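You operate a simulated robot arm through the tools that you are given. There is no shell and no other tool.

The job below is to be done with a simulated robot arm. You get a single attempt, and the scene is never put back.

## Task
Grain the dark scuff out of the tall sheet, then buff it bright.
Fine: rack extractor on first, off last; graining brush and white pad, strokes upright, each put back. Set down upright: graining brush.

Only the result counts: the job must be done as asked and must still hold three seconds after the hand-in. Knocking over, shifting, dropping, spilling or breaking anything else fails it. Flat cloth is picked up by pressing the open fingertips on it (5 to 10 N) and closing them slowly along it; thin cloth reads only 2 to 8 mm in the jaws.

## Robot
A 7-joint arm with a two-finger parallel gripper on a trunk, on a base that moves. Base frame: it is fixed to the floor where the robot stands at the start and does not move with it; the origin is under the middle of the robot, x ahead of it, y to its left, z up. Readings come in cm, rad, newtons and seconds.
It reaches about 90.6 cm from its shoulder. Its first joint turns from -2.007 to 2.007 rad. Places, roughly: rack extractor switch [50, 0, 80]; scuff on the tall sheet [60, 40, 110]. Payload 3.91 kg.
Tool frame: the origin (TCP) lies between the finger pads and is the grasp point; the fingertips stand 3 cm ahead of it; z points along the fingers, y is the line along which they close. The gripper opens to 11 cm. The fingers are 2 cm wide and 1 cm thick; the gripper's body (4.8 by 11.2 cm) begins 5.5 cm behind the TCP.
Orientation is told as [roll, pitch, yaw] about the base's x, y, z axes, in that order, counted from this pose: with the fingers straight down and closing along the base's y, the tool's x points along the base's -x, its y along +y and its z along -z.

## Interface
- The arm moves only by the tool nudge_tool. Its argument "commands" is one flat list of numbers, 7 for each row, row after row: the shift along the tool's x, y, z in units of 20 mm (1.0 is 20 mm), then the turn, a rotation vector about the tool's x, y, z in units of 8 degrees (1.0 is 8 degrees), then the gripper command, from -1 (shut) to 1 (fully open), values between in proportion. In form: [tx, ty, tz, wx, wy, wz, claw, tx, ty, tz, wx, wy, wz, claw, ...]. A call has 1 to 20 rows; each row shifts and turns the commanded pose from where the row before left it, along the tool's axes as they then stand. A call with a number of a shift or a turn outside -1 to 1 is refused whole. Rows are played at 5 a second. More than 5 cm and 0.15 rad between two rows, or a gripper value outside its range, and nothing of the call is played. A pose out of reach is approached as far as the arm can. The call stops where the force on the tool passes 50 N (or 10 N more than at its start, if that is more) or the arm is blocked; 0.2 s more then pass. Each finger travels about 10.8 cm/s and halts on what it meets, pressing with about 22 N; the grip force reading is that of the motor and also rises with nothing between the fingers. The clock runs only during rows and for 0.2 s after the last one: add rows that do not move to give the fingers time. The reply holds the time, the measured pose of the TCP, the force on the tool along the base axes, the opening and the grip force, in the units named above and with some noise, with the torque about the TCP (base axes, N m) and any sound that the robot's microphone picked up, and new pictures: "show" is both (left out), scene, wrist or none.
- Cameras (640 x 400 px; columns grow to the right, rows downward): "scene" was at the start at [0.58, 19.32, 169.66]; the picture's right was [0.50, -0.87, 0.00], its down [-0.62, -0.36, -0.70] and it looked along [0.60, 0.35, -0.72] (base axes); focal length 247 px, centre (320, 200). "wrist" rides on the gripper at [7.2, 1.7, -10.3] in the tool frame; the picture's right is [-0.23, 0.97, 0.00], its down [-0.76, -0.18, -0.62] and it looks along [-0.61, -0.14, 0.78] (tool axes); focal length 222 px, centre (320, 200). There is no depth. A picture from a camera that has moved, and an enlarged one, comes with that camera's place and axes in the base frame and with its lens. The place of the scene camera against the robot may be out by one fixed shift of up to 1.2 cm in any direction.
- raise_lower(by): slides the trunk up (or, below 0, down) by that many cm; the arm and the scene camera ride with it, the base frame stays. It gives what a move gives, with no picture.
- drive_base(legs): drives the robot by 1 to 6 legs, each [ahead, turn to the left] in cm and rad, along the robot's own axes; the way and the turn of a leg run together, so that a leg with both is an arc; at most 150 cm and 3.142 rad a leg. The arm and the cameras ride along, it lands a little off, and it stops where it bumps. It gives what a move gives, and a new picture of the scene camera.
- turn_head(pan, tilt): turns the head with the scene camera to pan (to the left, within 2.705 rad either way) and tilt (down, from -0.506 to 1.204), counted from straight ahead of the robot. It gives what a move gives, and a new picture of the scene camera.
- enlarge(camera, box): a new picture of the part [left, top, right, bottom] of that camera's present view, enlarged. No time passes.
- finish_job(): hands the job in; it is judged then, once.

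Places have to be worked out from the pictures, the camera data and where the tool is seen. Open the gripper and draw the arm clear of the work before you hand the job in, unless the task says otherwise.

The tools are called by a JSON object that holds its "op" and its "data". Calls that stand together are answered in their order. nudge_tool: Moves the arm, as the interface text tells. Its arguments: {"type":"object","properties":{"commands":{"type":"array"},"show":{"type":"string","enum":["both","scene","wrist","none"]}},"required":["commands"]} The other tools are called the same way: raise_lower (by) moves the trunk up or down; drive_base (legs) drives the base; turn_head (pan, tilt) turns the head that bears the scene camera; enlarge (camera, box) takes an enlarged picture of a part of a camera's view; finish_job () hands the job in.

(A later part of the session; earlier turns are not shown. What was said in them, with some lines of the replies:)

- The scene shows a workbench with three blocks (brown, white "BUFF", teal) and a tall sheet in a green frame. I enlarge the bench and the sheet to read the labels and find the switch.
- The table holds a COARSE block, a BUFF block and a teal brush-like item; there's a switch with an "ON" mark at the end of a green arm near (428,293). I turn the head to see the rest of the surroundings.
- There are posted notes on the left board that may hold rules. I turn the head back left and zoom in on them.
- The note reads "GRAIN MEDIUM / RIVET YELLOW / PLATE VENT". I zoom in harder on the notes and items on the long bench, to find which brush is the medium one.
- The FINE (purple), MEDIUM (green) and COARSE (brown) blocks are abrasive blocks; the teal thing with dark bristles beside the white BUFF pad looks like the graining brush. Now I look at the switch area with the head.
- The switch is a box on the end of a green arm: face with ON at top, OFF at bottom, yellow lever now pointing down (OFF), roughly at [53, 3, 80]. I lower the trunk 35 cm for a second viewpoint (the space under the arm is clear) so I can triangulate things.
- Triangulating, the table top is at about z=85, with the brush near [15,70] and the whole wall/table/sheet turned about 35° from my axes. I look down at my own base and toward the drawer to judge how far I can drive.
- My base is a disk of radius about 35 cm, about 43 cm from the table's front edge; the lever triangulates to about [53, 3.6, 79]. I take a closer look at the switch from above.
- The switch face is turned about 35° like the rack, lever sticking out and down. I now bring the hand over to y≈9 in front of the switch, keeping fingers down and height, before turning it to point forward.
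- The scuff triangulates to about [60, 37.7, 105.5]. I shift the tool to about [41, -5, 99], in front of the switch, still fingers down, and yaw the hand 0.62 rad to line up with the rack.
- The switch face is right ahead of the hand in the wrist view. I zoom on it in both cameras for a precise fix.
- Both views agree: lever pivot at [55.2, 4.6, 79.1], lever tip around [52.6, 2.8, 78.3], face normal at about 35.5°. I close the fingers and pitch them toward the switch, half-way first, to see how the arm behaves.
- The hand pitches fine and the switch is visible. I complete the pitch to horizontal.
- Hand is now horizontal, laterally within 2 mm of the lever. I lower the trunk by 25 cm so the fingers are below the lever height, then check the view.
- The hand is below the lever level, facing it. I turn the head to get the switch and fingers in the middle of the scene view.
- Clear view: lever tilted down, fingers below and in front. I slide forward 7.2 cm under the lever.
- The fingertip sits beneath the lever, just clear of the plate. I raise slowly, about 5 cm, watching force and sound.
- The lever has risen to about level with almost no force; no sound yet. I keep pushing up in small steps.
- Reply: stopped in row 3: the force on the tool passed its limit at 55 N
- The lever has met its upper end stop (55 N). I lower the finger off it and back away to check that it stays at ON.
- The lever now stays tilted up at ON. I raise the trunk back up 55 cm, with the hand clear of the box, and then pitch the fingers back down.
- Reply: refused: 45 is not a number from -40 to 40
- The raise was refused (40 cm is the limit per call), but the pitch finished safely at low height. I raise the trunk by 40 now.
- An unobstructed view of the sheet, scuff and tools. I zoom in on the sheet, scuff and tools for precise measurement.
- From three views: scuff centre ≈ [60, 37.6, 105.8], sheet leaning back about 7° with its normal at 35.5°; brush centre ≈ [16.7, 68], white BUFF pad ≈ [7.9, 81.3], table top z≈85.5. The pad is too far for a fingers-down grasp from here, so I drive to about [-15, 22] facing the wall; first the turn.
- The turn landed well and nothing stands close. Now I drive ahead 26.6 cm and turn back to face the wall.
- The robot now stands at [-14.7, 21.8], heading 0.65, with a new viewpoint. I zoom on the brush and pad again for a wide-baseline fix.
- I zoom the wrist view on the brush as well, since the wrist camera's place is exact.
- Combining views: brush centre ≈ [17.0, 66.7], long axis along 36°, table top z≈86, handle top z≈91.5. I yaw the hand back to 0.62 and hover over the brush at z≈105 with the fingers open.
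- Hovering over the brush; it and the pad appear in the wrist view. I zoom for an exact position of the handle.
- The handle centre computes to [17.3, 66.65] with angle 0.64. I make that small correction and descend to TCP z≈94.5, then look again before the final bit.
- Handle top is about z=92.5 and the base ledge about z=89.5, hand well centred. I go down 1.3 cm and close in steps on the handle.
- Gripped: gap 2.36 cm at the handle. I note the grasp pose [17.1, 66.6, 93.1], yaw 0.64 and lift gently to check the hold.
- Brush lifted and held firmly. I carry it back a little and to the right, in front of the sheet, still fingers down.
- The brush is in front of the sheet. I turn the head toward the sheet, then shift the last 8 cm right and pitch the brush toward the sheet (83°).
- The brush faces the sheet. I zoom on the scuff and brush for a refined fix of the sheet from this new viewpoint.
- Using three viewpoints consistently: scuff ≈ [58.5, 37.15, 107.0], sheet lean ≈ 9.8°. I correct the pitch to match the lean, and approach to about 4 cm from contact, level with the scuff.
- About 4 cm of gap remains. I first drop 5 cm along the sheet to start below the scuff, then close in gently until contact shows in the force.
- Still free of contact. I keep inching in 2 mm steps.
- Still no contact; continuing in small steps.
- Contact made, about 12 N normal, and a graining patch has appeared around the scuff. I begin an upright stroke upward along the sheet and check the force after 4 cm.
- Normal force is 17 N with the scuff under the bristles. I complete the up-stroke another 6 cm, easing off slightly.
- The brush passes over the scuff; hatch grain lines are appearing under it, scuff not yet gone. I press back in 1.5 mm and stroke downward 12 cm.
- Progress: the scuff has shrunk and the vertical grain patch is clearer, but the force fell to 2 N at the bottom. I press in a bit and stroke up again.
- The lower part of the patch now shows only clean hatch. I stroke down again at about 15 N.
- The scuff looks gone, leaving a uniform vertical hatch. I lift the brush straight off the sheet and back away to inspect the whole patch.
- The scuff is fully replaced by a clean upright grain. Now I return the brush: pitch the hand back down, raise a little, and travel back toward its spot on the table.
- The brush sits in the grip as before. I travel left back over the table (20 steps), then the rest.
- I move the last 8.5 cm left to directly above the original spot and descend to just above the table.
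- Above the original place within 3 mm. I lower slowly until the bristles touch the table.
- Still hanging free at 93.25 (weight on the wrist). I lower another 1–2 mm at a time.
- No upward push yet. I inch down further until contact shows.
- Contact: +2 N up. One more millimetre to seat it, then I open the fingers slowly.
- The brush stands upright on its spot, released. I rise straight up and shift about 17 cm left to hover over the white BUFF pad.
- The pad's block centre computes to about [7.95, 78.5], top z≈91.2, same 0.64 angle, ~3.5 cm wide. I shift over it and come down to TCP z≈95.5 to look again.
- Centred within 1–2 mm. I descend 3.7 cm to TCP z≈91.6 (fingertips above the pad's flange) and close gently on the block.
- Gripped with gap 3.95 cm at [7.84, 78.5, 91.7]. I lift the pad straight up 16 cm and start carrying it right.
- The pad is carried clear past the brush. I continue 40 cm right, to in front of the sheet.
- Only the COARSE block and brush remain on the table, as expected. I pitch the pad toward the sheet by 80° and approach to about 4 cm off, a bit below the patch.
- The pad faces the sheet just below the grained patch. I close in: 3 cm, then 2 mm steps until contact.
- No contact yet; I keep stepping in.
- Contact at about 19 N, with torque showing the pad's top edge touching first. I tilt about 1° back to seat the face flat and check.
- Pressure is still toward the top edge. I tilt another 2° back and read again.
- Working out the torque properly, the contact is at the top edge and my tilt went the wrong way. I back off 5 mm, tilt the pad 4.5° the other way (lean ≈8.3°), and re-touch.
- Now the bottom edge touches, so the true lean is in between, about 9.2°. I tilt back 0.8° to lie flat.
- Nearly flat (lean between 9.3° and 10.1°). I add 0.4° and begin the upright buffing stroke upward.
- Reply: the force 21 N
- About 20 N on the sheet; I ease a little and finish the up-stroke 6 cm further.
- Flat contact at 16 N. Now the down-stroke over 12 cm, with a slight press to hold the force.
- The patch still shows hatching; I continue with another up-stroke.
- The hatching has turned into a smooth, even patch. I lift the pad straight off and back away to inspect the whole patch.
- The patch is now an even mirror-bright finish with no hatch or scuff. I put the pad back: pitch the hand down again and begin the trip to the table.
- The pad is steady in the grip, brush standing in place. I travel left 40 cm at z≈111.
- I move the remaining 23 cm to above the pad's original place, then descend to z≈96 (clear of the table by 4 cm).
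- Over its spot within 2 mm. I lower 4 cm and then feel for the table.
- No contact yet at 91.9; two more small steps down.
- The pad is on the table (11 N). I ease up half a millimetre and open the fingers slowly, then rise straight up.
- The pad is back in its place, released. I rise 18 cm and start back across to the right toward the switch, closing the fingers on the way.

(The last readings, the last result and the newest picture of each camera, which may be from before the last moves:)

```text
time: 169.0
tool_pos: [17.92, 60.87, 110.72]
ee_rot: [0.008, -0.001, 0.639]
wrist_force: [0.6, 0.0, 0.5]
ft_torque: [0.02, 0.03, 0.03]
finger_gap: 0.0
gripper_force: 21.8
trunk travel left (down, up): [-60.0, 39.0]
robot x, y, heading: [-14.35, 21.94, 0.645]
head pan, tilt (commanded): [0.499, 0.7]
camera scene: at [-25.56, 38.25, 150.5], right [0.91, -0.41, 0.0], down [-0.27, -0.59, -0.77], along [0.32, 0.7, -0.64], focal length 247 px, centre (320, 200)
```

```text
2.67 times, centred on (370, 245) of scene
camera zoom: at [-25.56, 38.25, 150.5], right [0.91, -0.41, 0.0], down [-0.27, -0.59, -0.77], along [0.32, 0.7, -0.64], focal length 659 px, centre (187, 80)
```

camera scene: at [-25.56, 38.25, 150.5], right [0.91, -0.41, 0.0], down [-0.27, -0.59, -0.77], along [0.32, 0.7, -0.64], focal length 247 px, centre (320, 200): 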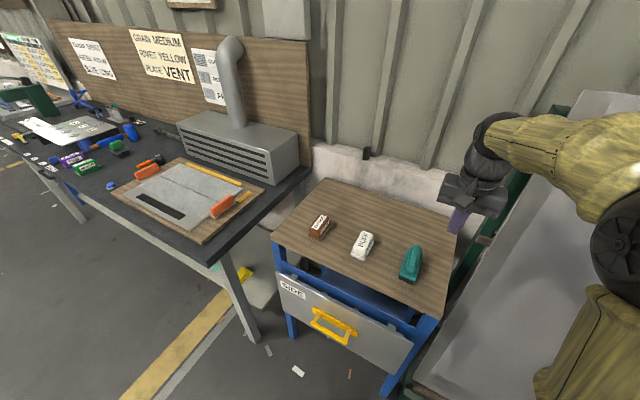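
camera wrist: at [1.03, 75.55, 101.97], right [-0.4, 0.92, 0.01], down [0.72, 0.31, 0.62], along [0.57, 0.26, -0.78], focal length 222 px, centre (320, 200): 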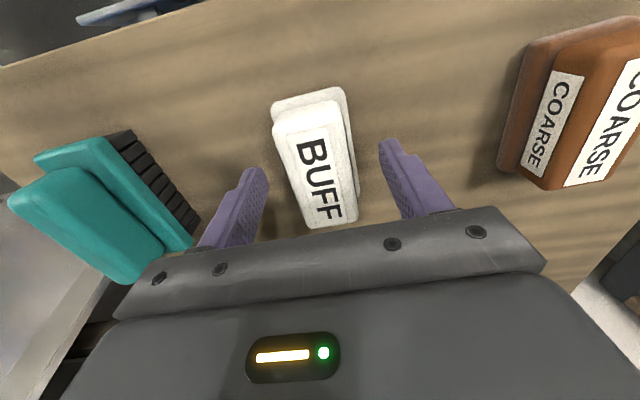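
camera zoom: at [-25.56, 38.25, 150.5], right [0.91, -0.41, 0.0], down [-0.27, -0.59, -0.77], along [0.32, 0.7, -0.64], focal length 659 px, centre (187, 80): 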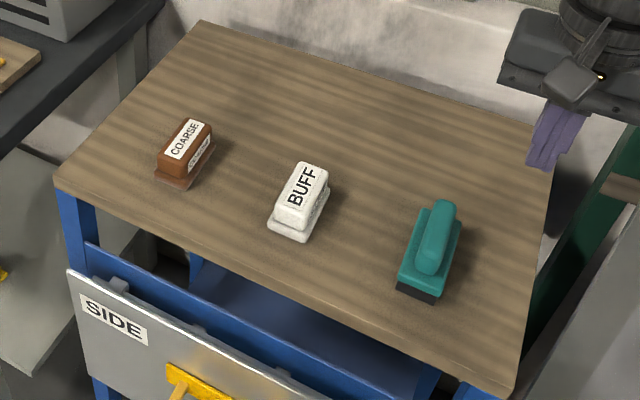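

Both tools stand back on the table, upright. I continue right toward the switch.

{"op": "nudge_tool", "data": {"commands": [0.12, -1, 0, 0, 0, 0, -1, 0.12, -1, 0, 0, 0, 0, -1, 0.12, -1, 0, 0, 0, 0, -1, 0.12, -1, 0, 0, 0, 0, -1, 0.12, -1, 0, 0, 0, 0, -1, 0.12, -1, 0, 0, 0, 0, -1, 0.12, -1, 0, 0, 0, 0, -1, 0.12, -1, 0, 0, 0, 0, -1, 0.12, -1, 0, 0, 0, 0, -1, 0.12, -1, 0, 0, 0, 0, -1, 0.12, -1, 0, 0, 0, 0, -1, 0.12, -1, 0, 0, 0, 0, -1, 0.12, -1, 0, 0, 0, 0, -1, 0.12, -1, 0, 0, 0, 0, -1, 0.12, -1, 0, 0, 0, 0, -1, 0.12, -1, 0, 0, 0, 0, -1, 0.12, -1, 0, 0, 0, 0, -1, 0.12, -1, 0, 0, 0, 0, -1, 0.12, -1, 0, 0, 0, 0, -1, 0.12, -1, 0, 0, 0, 0, -1], "show": "none"}}

{"op": "nudge_tool", "data": {"commands": [0.12, -1, 0, 0, 0, 0, -1, 0.12, -1, 0, 0, 0, 0, -1, 0.12, -1, 0, 0, 0, 0, -1, 0.12, -1, 0, 0, 0, 0, -1, 0.12, -1, 0, 0, 0, 0, -1, 0.12, -1, 0, 0, 0, 0, -1, 0.12, -1, 0, 0, 0, 0, -1, 0.12, -1, 0, 0, 0, 0, -1, 0.12, -1, 0, 0, 0, 0, -1, 0.12, -1, 0, 0, 0, 0, -1, 0.12, -1, 0, 0, 0, 0, -1, 0.12, -1, 0, 0, 0, 0, -1, 0.12, -1, 0, 0, 0, 0, -1, 0, -0.6, 0, 0, 0, 0, -1], "show": "both"}}

```text
time: 173.2
tool_pos: [37.94, 26.13, 110.5]
ee_rot: [0.01, -0.001, 0.643]
wrist_force: [-0.3, 0.2, -0.5]
ft_torque: [-0.02, -0.04, 0.01]
finger_gap: 0.02
gripper_force: 21.8
trunk travel left (down, up): [-60.0, 39.0]
robot x, y, heading: [-14.72, 22.06, 0.645]
head pan, tilt (commanded): [0.499, 0.7]
```

```text
time: 176.2
tool_pos: [50.25, 3.27, 109.82]
ee_rot: [0.01, 0.001, 0.641]
wrist_force: [-0.1, 0.2, 0.4]
ft_torque: [0.02, 0.01, 0.0]
finger_gap: 0.02
gripper_force: 22.2
out of reach, approached as far as the arm can: row 13, 14
trunk travel left (down, up): [-60.0, 39.0]
robot x, y, heading: [-14.7, 21.92, 0.649]
head pan, tilt (commanded): [0.499, 0.7]
camera scene: at [-25.52, 38.26, 150.5], right [0.91, -0.41, 0.0], down [-0.27, -0.59, -0.76], along [0.31, 0.7, -0.64], focal length 247 px, centre (320, 200)
camera wrist: at [43.49, 0.21, 120.15], right [-0.4, 0.92, 0.01], down [0.72, 0.31, 0.62], along [0.57, 0.26, -0.78], focal length 222 px, centre (320, 200)
```

scene: 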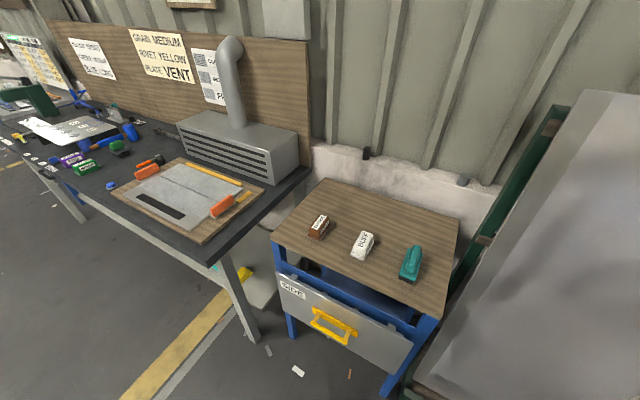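
wrist: 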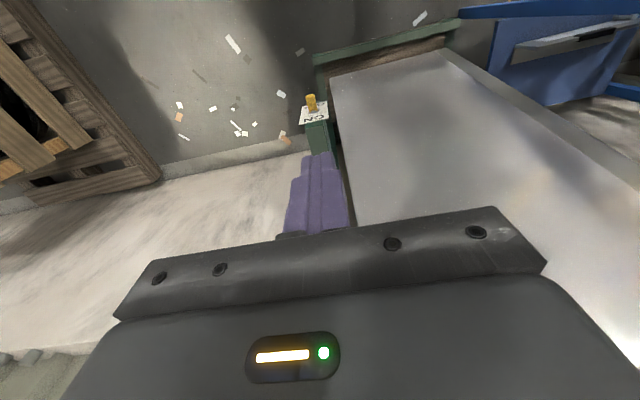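

The arm is at its reach limit with fingers straight down. I pull back a bit and pitch the hand ~48° forward, which brings the wrist nearer and suits pressing the lever down from above.

{"op": "nudge_tool", "data": {"commands": [1, 0, 0, 0, 0, 0, -1, 1, 0, 0, 0, 0, 0, -1, 1, 0, 0, 0, 0, 0, -1, 0, 0, 0, 0, -1, 0, -1, 0, 0, 0, 0, -1, 0, -1, 0, 0, 0, 0, -1, 0, -1, 0, 0, 0, 0, -1, 0, -1, 0, 0, 0, 0, -1, 0, -1, 0, 0, 0, 0, -1, 0, -1, 0, 0, 0, 0, 0, 0, -1], "show": "wrist"}}

{"op": "turn_head", "data": {"pan": -0.65, "tilt": 0.65}}

```text
time: 178.4
tool_pos: [45.48, -0.25, 110.0]
ee_rot: [0.01, -0.838, 0.632]
wrist_force: [-0.9, -0.6, -0.2]
ft_torque: [-0.01, -0.01, 0.01]
finger_gap: 0.02
gripper_force: 21.8
trunk travel left (down, up): [-60.0, 39.0]
robot x, y, heading: [-14.64, 21.69, 0.647]
head pan, tilt (commanded): [0.499, 0.7]
camera wrist: at [34.42, -6.43, 111.45], right [-0.46, 0.87, 0.18], down [0.15, -0.12, 0.98], along [0.88, 0.48, -0.07], focal length 222 px, centre (320, 200)
```

wrist: 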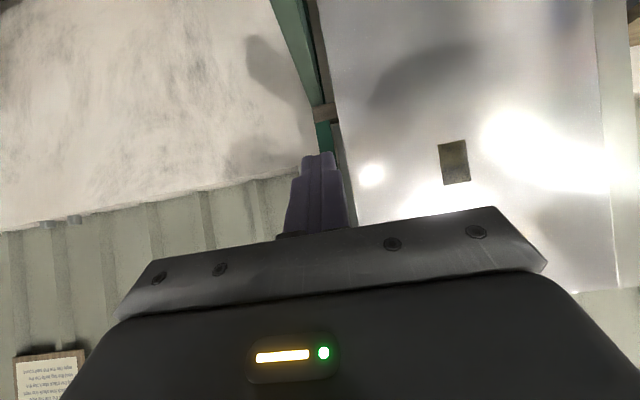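

```text
time: 179.8
tool_pos: [45.39, -0.33, 109.9]
ee_rot: [0.014, -0.838, 0.632]
wrist_force: [0.5, 0.5, -0.7]
ft_torque: [0.03, 0.04, 0.0]
finger_gap: 0.04
gripper_force: 21.9
trunk travel left (down, up): [-60.0, 39.0]
robot x, y, heading: [-14.65, 21.85, 0.647]
head pan, tilt (commanded): [-0.649, 0.649]
camera scene: at [-20.38, 30.5, 150.94], right [0.0, -1.0, 0.0], down [-0.6, 0.0, -0.8], along [0.8, 0.0, -0.6], focal length 247 px, centre (320, 200)
```

scene: 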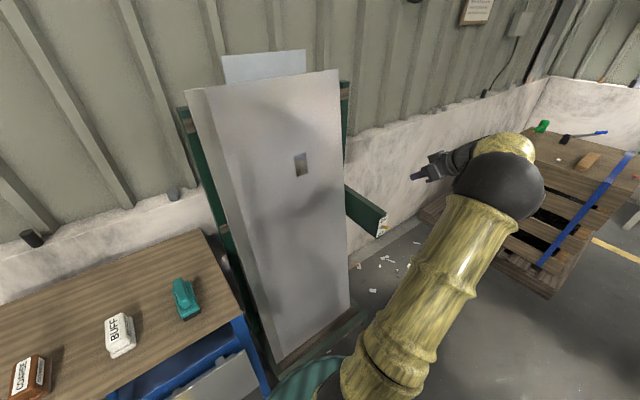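

The mirror patch looks clean, and the hand is pitched toward the switch. I lower the trunk 18 cm to bring the fingertip just above lever height, still in front of it.

{"op": "raise_lower", "data": {"by": -18}}

{"op": "turn_head", "data": {"pan": -0.75, "tilt": 0.6}}

{"op": "enlarge", "data": {"camera": "scene", "box": [260, 120, 420, 240]}}

{"op": "enlarge", "data": {"camera": "wrist", "box": [240, 0, 400, 200]}}

```text
time: 181.8
tool_pos: [45.35, -0.23, 91.99]
ee_rot: [0.013, -0.837, 0.632]
wrist_force: [-0.3, 0.3, -0.3]
ft_torque: [-0.02, 0.03, 0.01]
finger_gap: 0.0
gripper_force: 22.4
trunk travel left (down, up): [-42.0, 57.0]
robot x, y, heading: [-14.62, 22.22, 0.649]
head pan, tilt (commanded): [-0.649, 0.649]
```

```text
time: 182.4
tool_pos: [45.32, -0.24, 91.92]
ee_rot: [0.014, -0.837, 0.631]
wrist_force: [-0.3, 1.1, 0.1]
ft_torque: [0.03, 0.06, 0.0]
finger_gap: 0.0
gripper_force: 21.9
trunk travel left (down, up): [-42.0, 57.0]
robot x, y, heading: [-14.96, 21.75, 0.646]
head pan, tilt (commanded): [-0.75, 0.6]
camera scene: at [-20.27, 29.6, 133.36], right [-0.1, -0.99, 0.0], down [-0.56, 0.06, -0.82], along [0.82, -0.08, -0.57], focal length 247 px, centre (320, 200)
```

scene: 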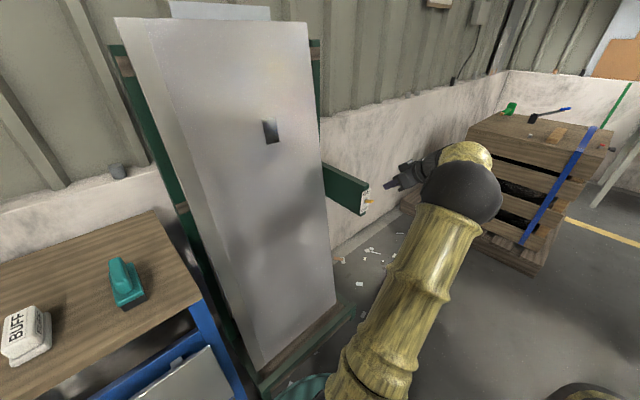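

```text
3.33 times, centred on (340, 180) of scene
camera zoom: at [-20.27, 29.6, 133.36], right [-0.1, -0.99, 0.0], down [-0.56, 0.06, -0.82], along [0.82, -0.08, -0.57], focal length 824 px, centre (253, 267)
```

zoom: 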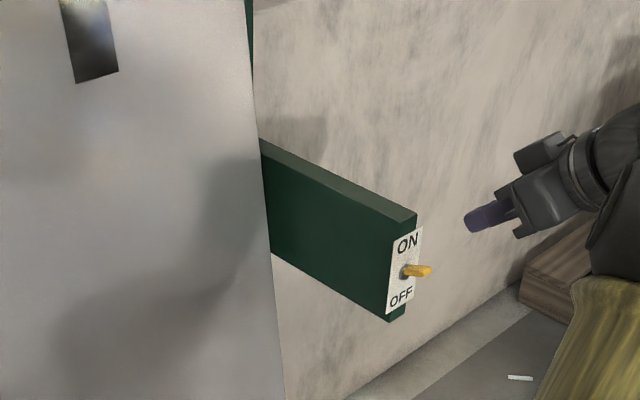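

```text
2.00 times, centred on (320, 100) of wrist
camera zoom: at [34.42, -6.44, 93.47], right [-0.46, 0.87, 0.18], down [0.15, -0.12, 0.98], along [0.88, 0.48, -0.07], focal length 444 px, centre (320, 400)
```

zoom: 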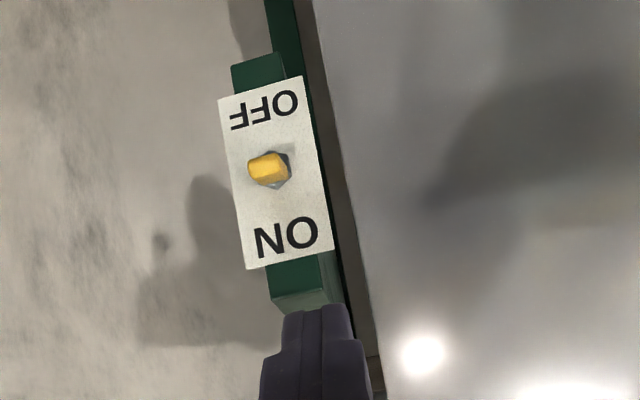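

The wrist view puts the lever end at about [52.8, 3.0, 80.5], pointing up (ON). I move the closed fingertips to just above it.

{"op": "nudge_tool", "data": {"commands": [-0.02, -0.187, 0.91, 0, 0, 0, -1, -0.02, -0.187, 0.91, 0, 0, 0, -1, -0.02, -0.187, 0.91, 0, 0, 0, -1, -0.02, -0.187, 0.91, 0, 0, 0, -1, -0.02, -0.187, 0.91, 0, 0, 0, -1], "show": "both"}}

{"op": "enlarge", "data": {"camera": "scene", "box": [320, 150, 420, 240]}}

{"op": "enlarge", "data": {"camera": "wrist", "box": [240, 50, 400, 220]}}

```text
time: 183.6
tool_pos: [52.0, 2.46, 86.07]
ee_rot: [0.014, -0.837, 0.628]
wrist_force: [0.3, 0.4, 0.5]
ft_torque: [0.0, -0.01, 0.02]
finger_gap: 0.0
gripper_force: 21.9
trunk travel left (down, up): [-42.0, 57.0]
robot x, y, heading: [-14.4, 22.1, 0.647]
head pan, tilt (commanded): [-0.75, 0.6]
camera scene: at [-20.27, 29.6, 133.37], right [-0.1, -0.99, 0.0], down [-0.56, 0.06, -0.82], along [0.82, -0.09, -0.57], focal length 247 px, centre (320, 200)
camera wrist: at [41.04, -3.71, 87.46], right [-0.46, 0.87, 0.18], down [0.15, -0.12, 0.98], along [0.88, 0.48, -0.07], focal length 222 px, centre (320, 200)
```

scene: 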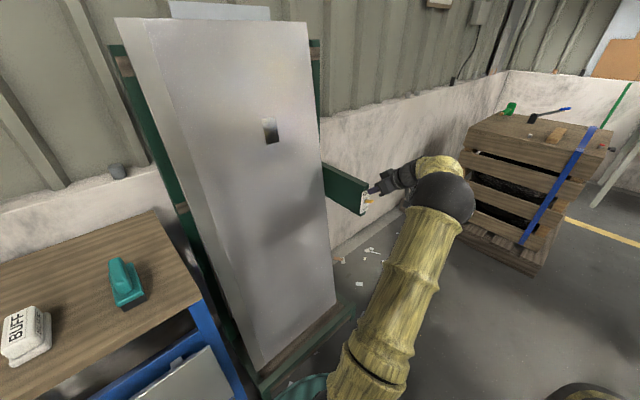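
wrist: 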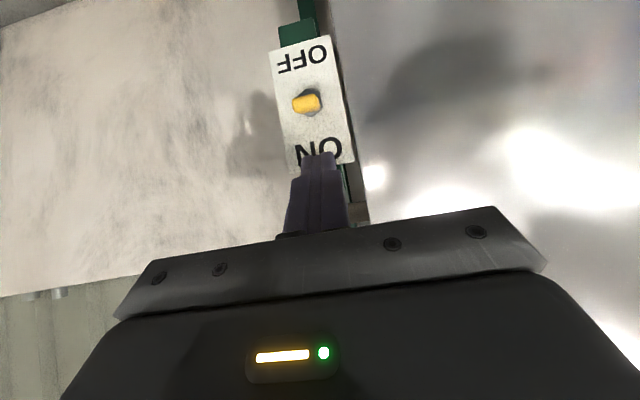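

```text
4.44 times, centred on (370, 195) of scene
camera zoom: at [-20.27, 29.6, 133.37], right [-0.1, -0.99, 0.0], down [-0.56, 0.06, -0.82], along [0.82, -0.09, -0.57], focal length 1098 px, centre (98, 222)
```

zoom: 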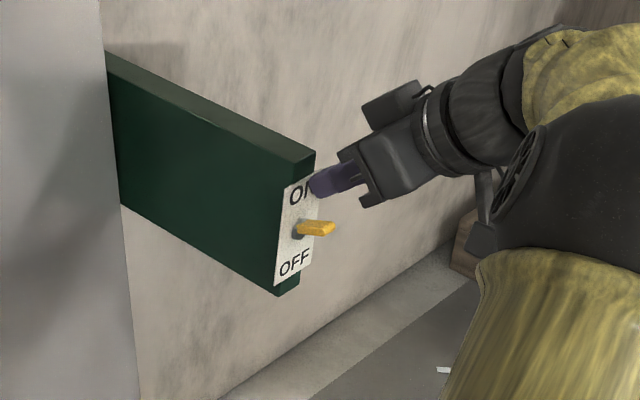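

```text
2.35 times, centred on (320, 135) of wrist
camera zoom: at [41.04, -3.71, 87.46], right [-0.46, 0.87, 0.18], down [0.15, -0.12, 0.98], along [0.88, 0.48, -0.07], focal length 523 px, centre (320, 353)
```

zoom: 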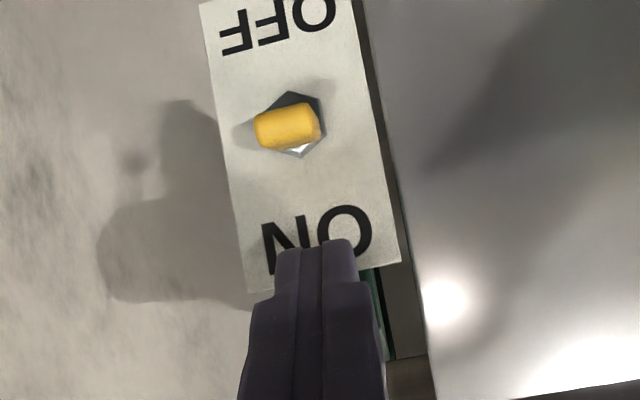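

The fingertip is right above the lever, well aligned. I press straight down in steps, about 3.2 cm first, then smaller.

{"op": "nudge_tool", "data": {"commands": [0.297, 0, 0.268, 0, 0, 0, -1, 0.297, 0, 0.268, 0, 0, 0, -1, 0.297, 0, 0.268, 0, 0, 0, -1, 0.186, 0, 0.167, 0, 0, 0, -1, 0.186, 0, 0.167, 0, 0, 0, -1], "show": "scene"}}

{"op": "enlarge", "data": {"camera": "scene", "box": [320, 150, 420, 240]}}

```text
time: 184.8
tool_pos: [51.95, 2.55, 82.56]
ee_rot: [0.011, -0.837, 0.634]
wrist_force: [0.6, -0.2, 0.9]
ft_torque: [-0.01, 0.0, 0.03]
finger_gap: 0.0
gripper_force: 22.3
trunk travel left (down, up): [-42.0, 57.0]
robot x, y, heading: [-14.42, 21.87, 0.649]
head pan, tilt (commanded): [-0.75, 0.6]
camera scene: at [-20.28, 29.6, 133.36], right [-0.1, -0.99, 0.0], down [-0.56, 0.06, -0.83], along [0.82, -0.09, -0.56], focal length 247 px, centre (320, 200)
```

scene: 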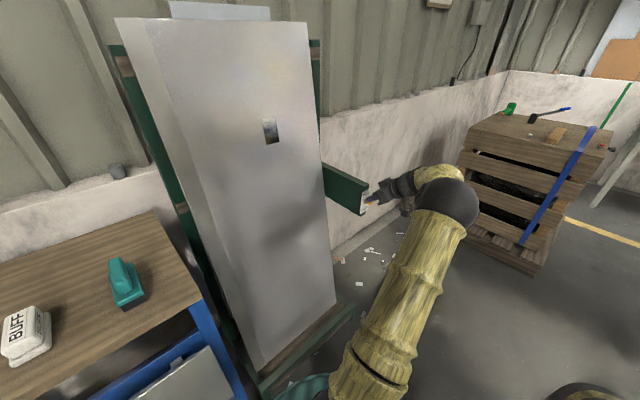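

```text
4.44 times, centred on (370, 195) of scene
camera zoom: at [-20.28, 29.6, 133.36], right [-0.1, -0.99, 0.0], down [-0.56, 0.06, -0.83], along [0.82, -0.09, -0.56], focal length 1098 px, centre (98, 222)
```

zoom: 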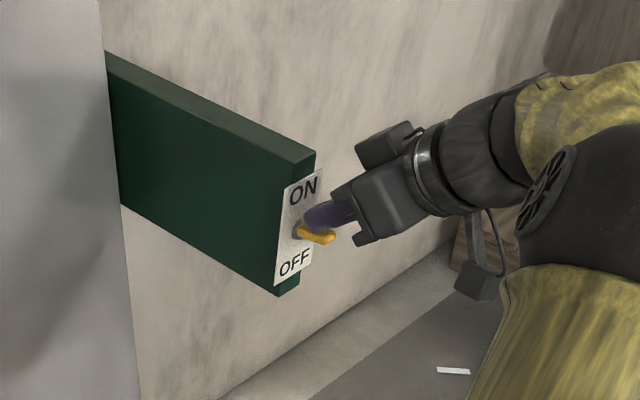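

The lever is being pushed down, past level. I continue downward in small steps until the end stop shows.

{"op": "nudge_tool", "data": {"commands": [0.149, 0, 0.134, 0, 0, 0, -1, 0.149, 0, 0.134, 0, 0, 0, -1, 0.149, 0, 0.134, 0, 0, 0, -1], "show": "scene"}}

{"op": "enlarge", "data": {"camera": "scene", "box": [320, 150, 420, 240]}}

```text
time: 185.6
tool_pos: [51.92, 2.6, 81.38]
ee_rot: [0.014, -0.838, 0.631]
wrist_force: [-0.2, 1.2, -0.9]
ft_torque: [-0.03, 0.01, -0.02]
finger_gap: 0.0
gripper_force: 22.2
trunk travel left (down, up): [-42.0, 57.0]
robot x, y, heading: [-14.59, 21.94, 0.652]
head pan, tilt (commanded): [-0.75, 0.6]
camera scene: at [-20.27, 29.6, 133.36], right [-0.1, -0.99, 0.0], down [-0.56, 0.06, -0.82], along [0.82, -0.09, -0.57], focal length 247 px, centre (320, 200)
```

scene: 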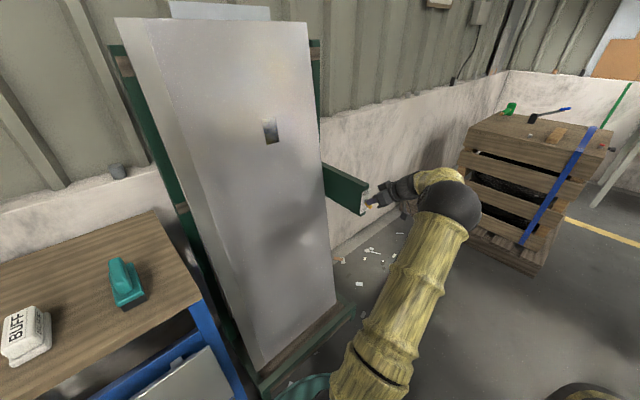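

```text
4.44 times, centred on (370, 195) of scene
camera zoom: at [-20.27, 29.6, 133.36], right [-0.1, -0.99, 0.0], down [-0.56, 0.06, -0.82], along [0.82, -0.09, -0.57], focal length 1098 px, centre (98, 222)
```

zoom: 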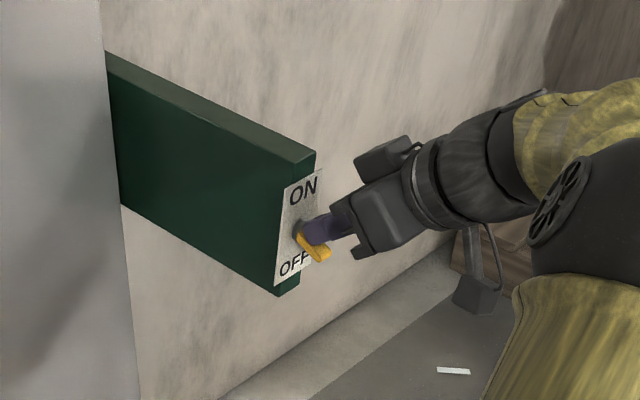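

The lever now points down over OFF. A few more millimetres to be sure it is at its end stop.

{"op": "nudge_tool", "data": {"commands": [0.11, 0, 0.1, 0, 0, 0, -1, 0.11, 0, 0.1, 0, 0, 0, -1], "show": "scene"}}

{"op": "enlarge", "data": {"camera": "scene", "box": [320, 150, 420, 240]}}

```text
time: 186.2
tool_pos: [51.99, 2.38, 81.06]
ee_rot: [0.008, -0.84, 0.636]
wrist_force: [-1.3, 1.3, 13.7]
ft_torque: [0.16, -0.15, -0.02]
finger_gap: 0.01
gripper_force: 22.0
trunk travel left (down, up): [-42.0, 57.0]
robot x, y, heading: [-14.49, 21.92, 0.643]
head pan, tilt (commanded): [-0.75, 0.6]
camera scene: at [-20.41, 29.65, 133.38], right [-0.1, -0.99, 0.0], down [-0.56, 0.06, -0.83], along [0.82, -0.09, -0.56], focal length 247 px, centre (320, 200)
```

scene: 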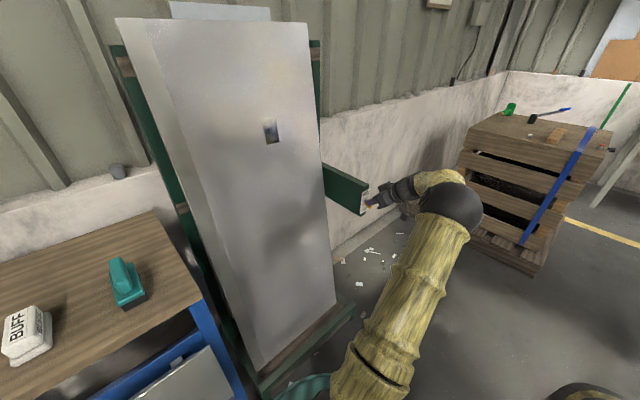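

```text
4.44 times, centred on (370, 195) of scene
camera zoom: at [-20.41, 29.65, 133.38], right [-0.1, -0.99, 0.0], down [-0.56, 0.06, -0.83], along [0.82, -0.09, -0.56], focal length 1098 px, centre (98, 222)
```

zoom: 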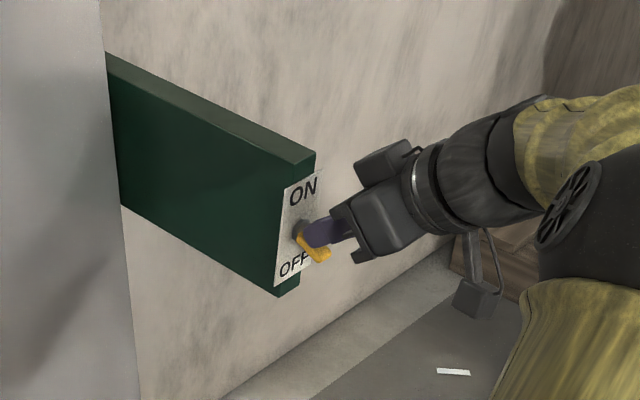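

The lever is against its lower stop (14 N). I lift straight up off it, then draw back and check the lever stays at OFF.

{"op": "nudge_tool", "data": {"commands": [-0.37, 0, -0.335, 0, 0, 0, -1, -0.37, 0, -0.335, 0, 0, 0, -1, -0.37, 0, -0.335, 0, 0, 0, -1, 0, 0, -1, 0, 0, 0, -1, 0, 0, -1, 0, 0, 0, -1, 0, 0, -1, 0, 0, 0, -1, 0, 0, -1, 0, 0, 0, -1, 0, 0, -1, 0, 0, 0, -1], "show": "both"}}

{"op": "enlarge", "data": {"camera": "scene", "box": [320, 150, 420, 240]}}

{"op": "enlarge", "data": {"camera": "scene", "box": [230, 90, 310, 170]}}

```text
time: 188.0
tool_pos: [46.0, -2.03, 90.41]
ee_rot: [0.013, -0.84, 0.632]
wrist_force: [-1.2, 0.4, -0.3]
ft_torque: [0.02, 0.06, 0.02]
finger_gap: 0.01
gripper_force: 22.1
trunk travel left (down, up): [-42.0, 57.0]
robot x, y, heading: [-14.58, 21.91, 0.642]
head pan, tilt (commanded): [-0.75, 0.6]
camera scene: at [-20.27, 29.61, 133.36], right [-0.1, -0.99, 0.0], down [-0.56, 0.06, -0.83], along [0.82, -0.09, -0.56], focal length 247 px, centre (320, 200)
camera wrist: at [34.99, -8.25, 91.96], right [-0.46, 0.87, 0.18], down [0.15, -0.12, 0.98], along [0.88, 0.48, -0.07], focal length 222 px, centre (320, 200)
```

scene: 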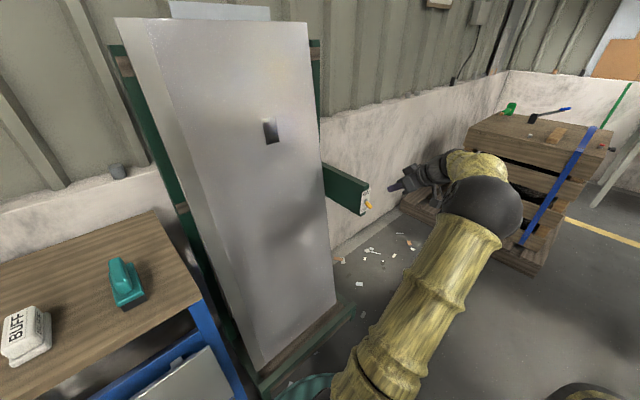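
wrist: 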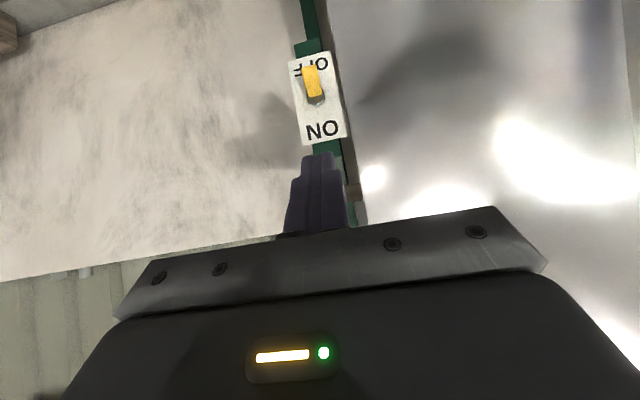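

```text
4.44 times, centred on (370, 195) of scene
camera zoom: at [-20.27, 29.61, 133.36], right [-0.1, -0.99, 0.0], down [-0.56, 0.06, -0.83], along [0.82, -0.09, -0.56], focal length 1098 px, centre (98, 222)
```

zoom: 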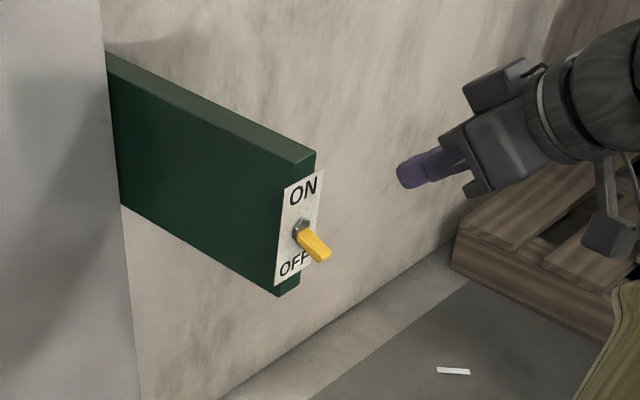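

```text
5.00 times, centred on (270, 130) of scene
camera zoom: at [-20.27, 29.61, 133.36], right [-0.1, -0.99, 0.0], down [-0.56, 0.06, -0.83], along [0.82, -0.09, -0.56], focal length 1236 px, centre (570, 550)
```

zoom: 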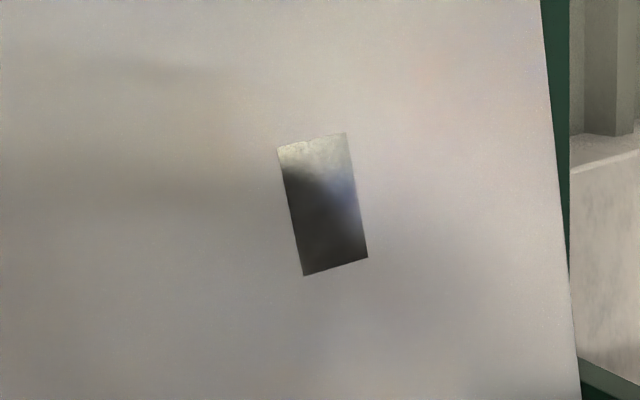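

The lever rests at OFF as at the start, the patch is mirror-bright, and both tools are back. I draw the arm further back, open the gripper, and take a last look at the table.

{"op": "nudge_tool", "data": {"commands": [0, 0, -1, 0, 0, 0, -1, 0, 0, -1, 0, 0, 0, -1, 0, 0, -1, 0, 0, 0, 0, 0, 0, -1, 0, 0, 0, 1, 0, 0, 0, 0, 0, 0, 1, 0, 0, 0, 0, 0, 0, 1, 0, 0, 0, 0, 0, 0, 1], "show": "none"}}

{"op": "turn_head", "data": {"pan": 0.2, "tilt": 0.6}}

{"op": "enlarge", "data": {"camera": "scene", "box": [160, 160, 420, 340]}}

```text
time: 189.6
tool_pos: [41.43, -5.66, 95.82]
ee_rot: [0.013, -0.837, 0.632]
wrist_force: [0.2, 0.9, 0.4]
ft_torque: [-0.01, 0.0, -0.02]
finger_gap: 11.02
gripper_force: 0.1
trunk travel left (down, up): [-42.0, 57.0]
robot x, y, heading: [-14.29, 22.22, 0.65]
head pan, tilt (commanded): [-0.75, 0.6]
```

```text
time: 190.9
tool_pos: [41.37, -5.71, 95.86]
ee_rot: [0.014, -0.837, 0.632]
wrist_force: [0.6, -0.2, -0.4]
ft_torque: [0.0, 0.03, -0.04]
finger_gap: 11.0
gripper_force: 0.0
trunk travel left (down, up): [-42.0, 57.0]
robot x, y, heading: [-14.89, 22.07, 0.646]
head pan, tilt (commanded): [0.201, 0.6]
camera scene: at [-23.21, 37.14, 133.36], right [0.75, -0.66, 0.0], down [-0.37, -0.42, -0.83], along [0.55, 0.62, -0.56], focal length 247 px, centre (320, 200)
```

scene: 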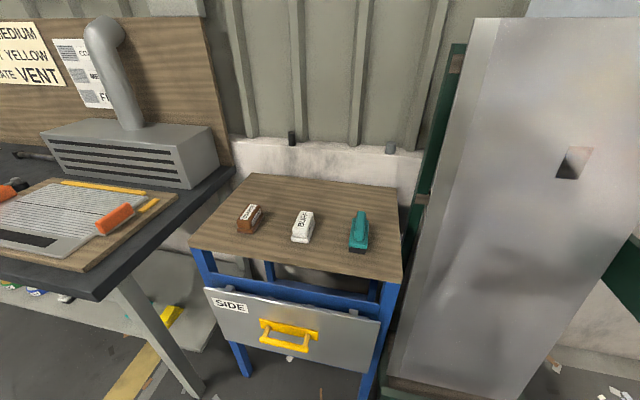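

```text
2.22 times, centred on (290, 250) of scene
camera zoom: at [-23.21, 37.14, 133.36], right [0.75, -0.66, 0.0], down [-0.37, -0.42, -0.83], along [0.55, 0.62, -0.56], focal length 549 px, centre (387, 89)
```

zoom: 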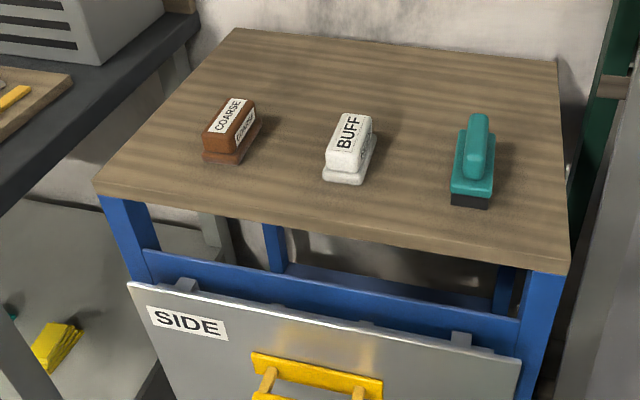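

Everything is in order: brush upright and pad back in their spots, the patch grained and buffed bright, extractor lever at OFF, gripper open and arm clear. I hand the job in.

{"op": "finish_job", "data": {}}

```text
The job is handed in.
```

The dark scuff is grained out of the tall sheet, and the spot is buffed to an even mirror finish. The job is handed in; the reply gave no result.

- **Extractor:** I pushed the lever up to ON before touching the sheet, and down to OFF after both tools were back. It met its end stop each way. The microphone reported no sound, so the fan actually running is inferred from the lever position alone.
- **Graining:** I used the teal bristle brush next to the white pad, taking it to be the graining brush. It has no label; a wall note reads "GRAIN MEDIUM", but the MEDIUM tool is a block, not a brush. Four vertical strokes replaced the scuff with a uniform upright grain.
- **Buffing:** I used the white BUFF pad. Three vertical strokes, with the pad seated flat, turned the grain into the mirror finish. Before stroking, I tilted the pad briefly while it touched the sheet to find the right angle.
- **Putting back:** The brush is standing upright within a few millimetres of where it was, and the pad is back in its place. I saw nothing else on the table disturbed.

I drove the base to a new spot to reach the pad. At hand-in the gripper was open and the arm clear of the work.
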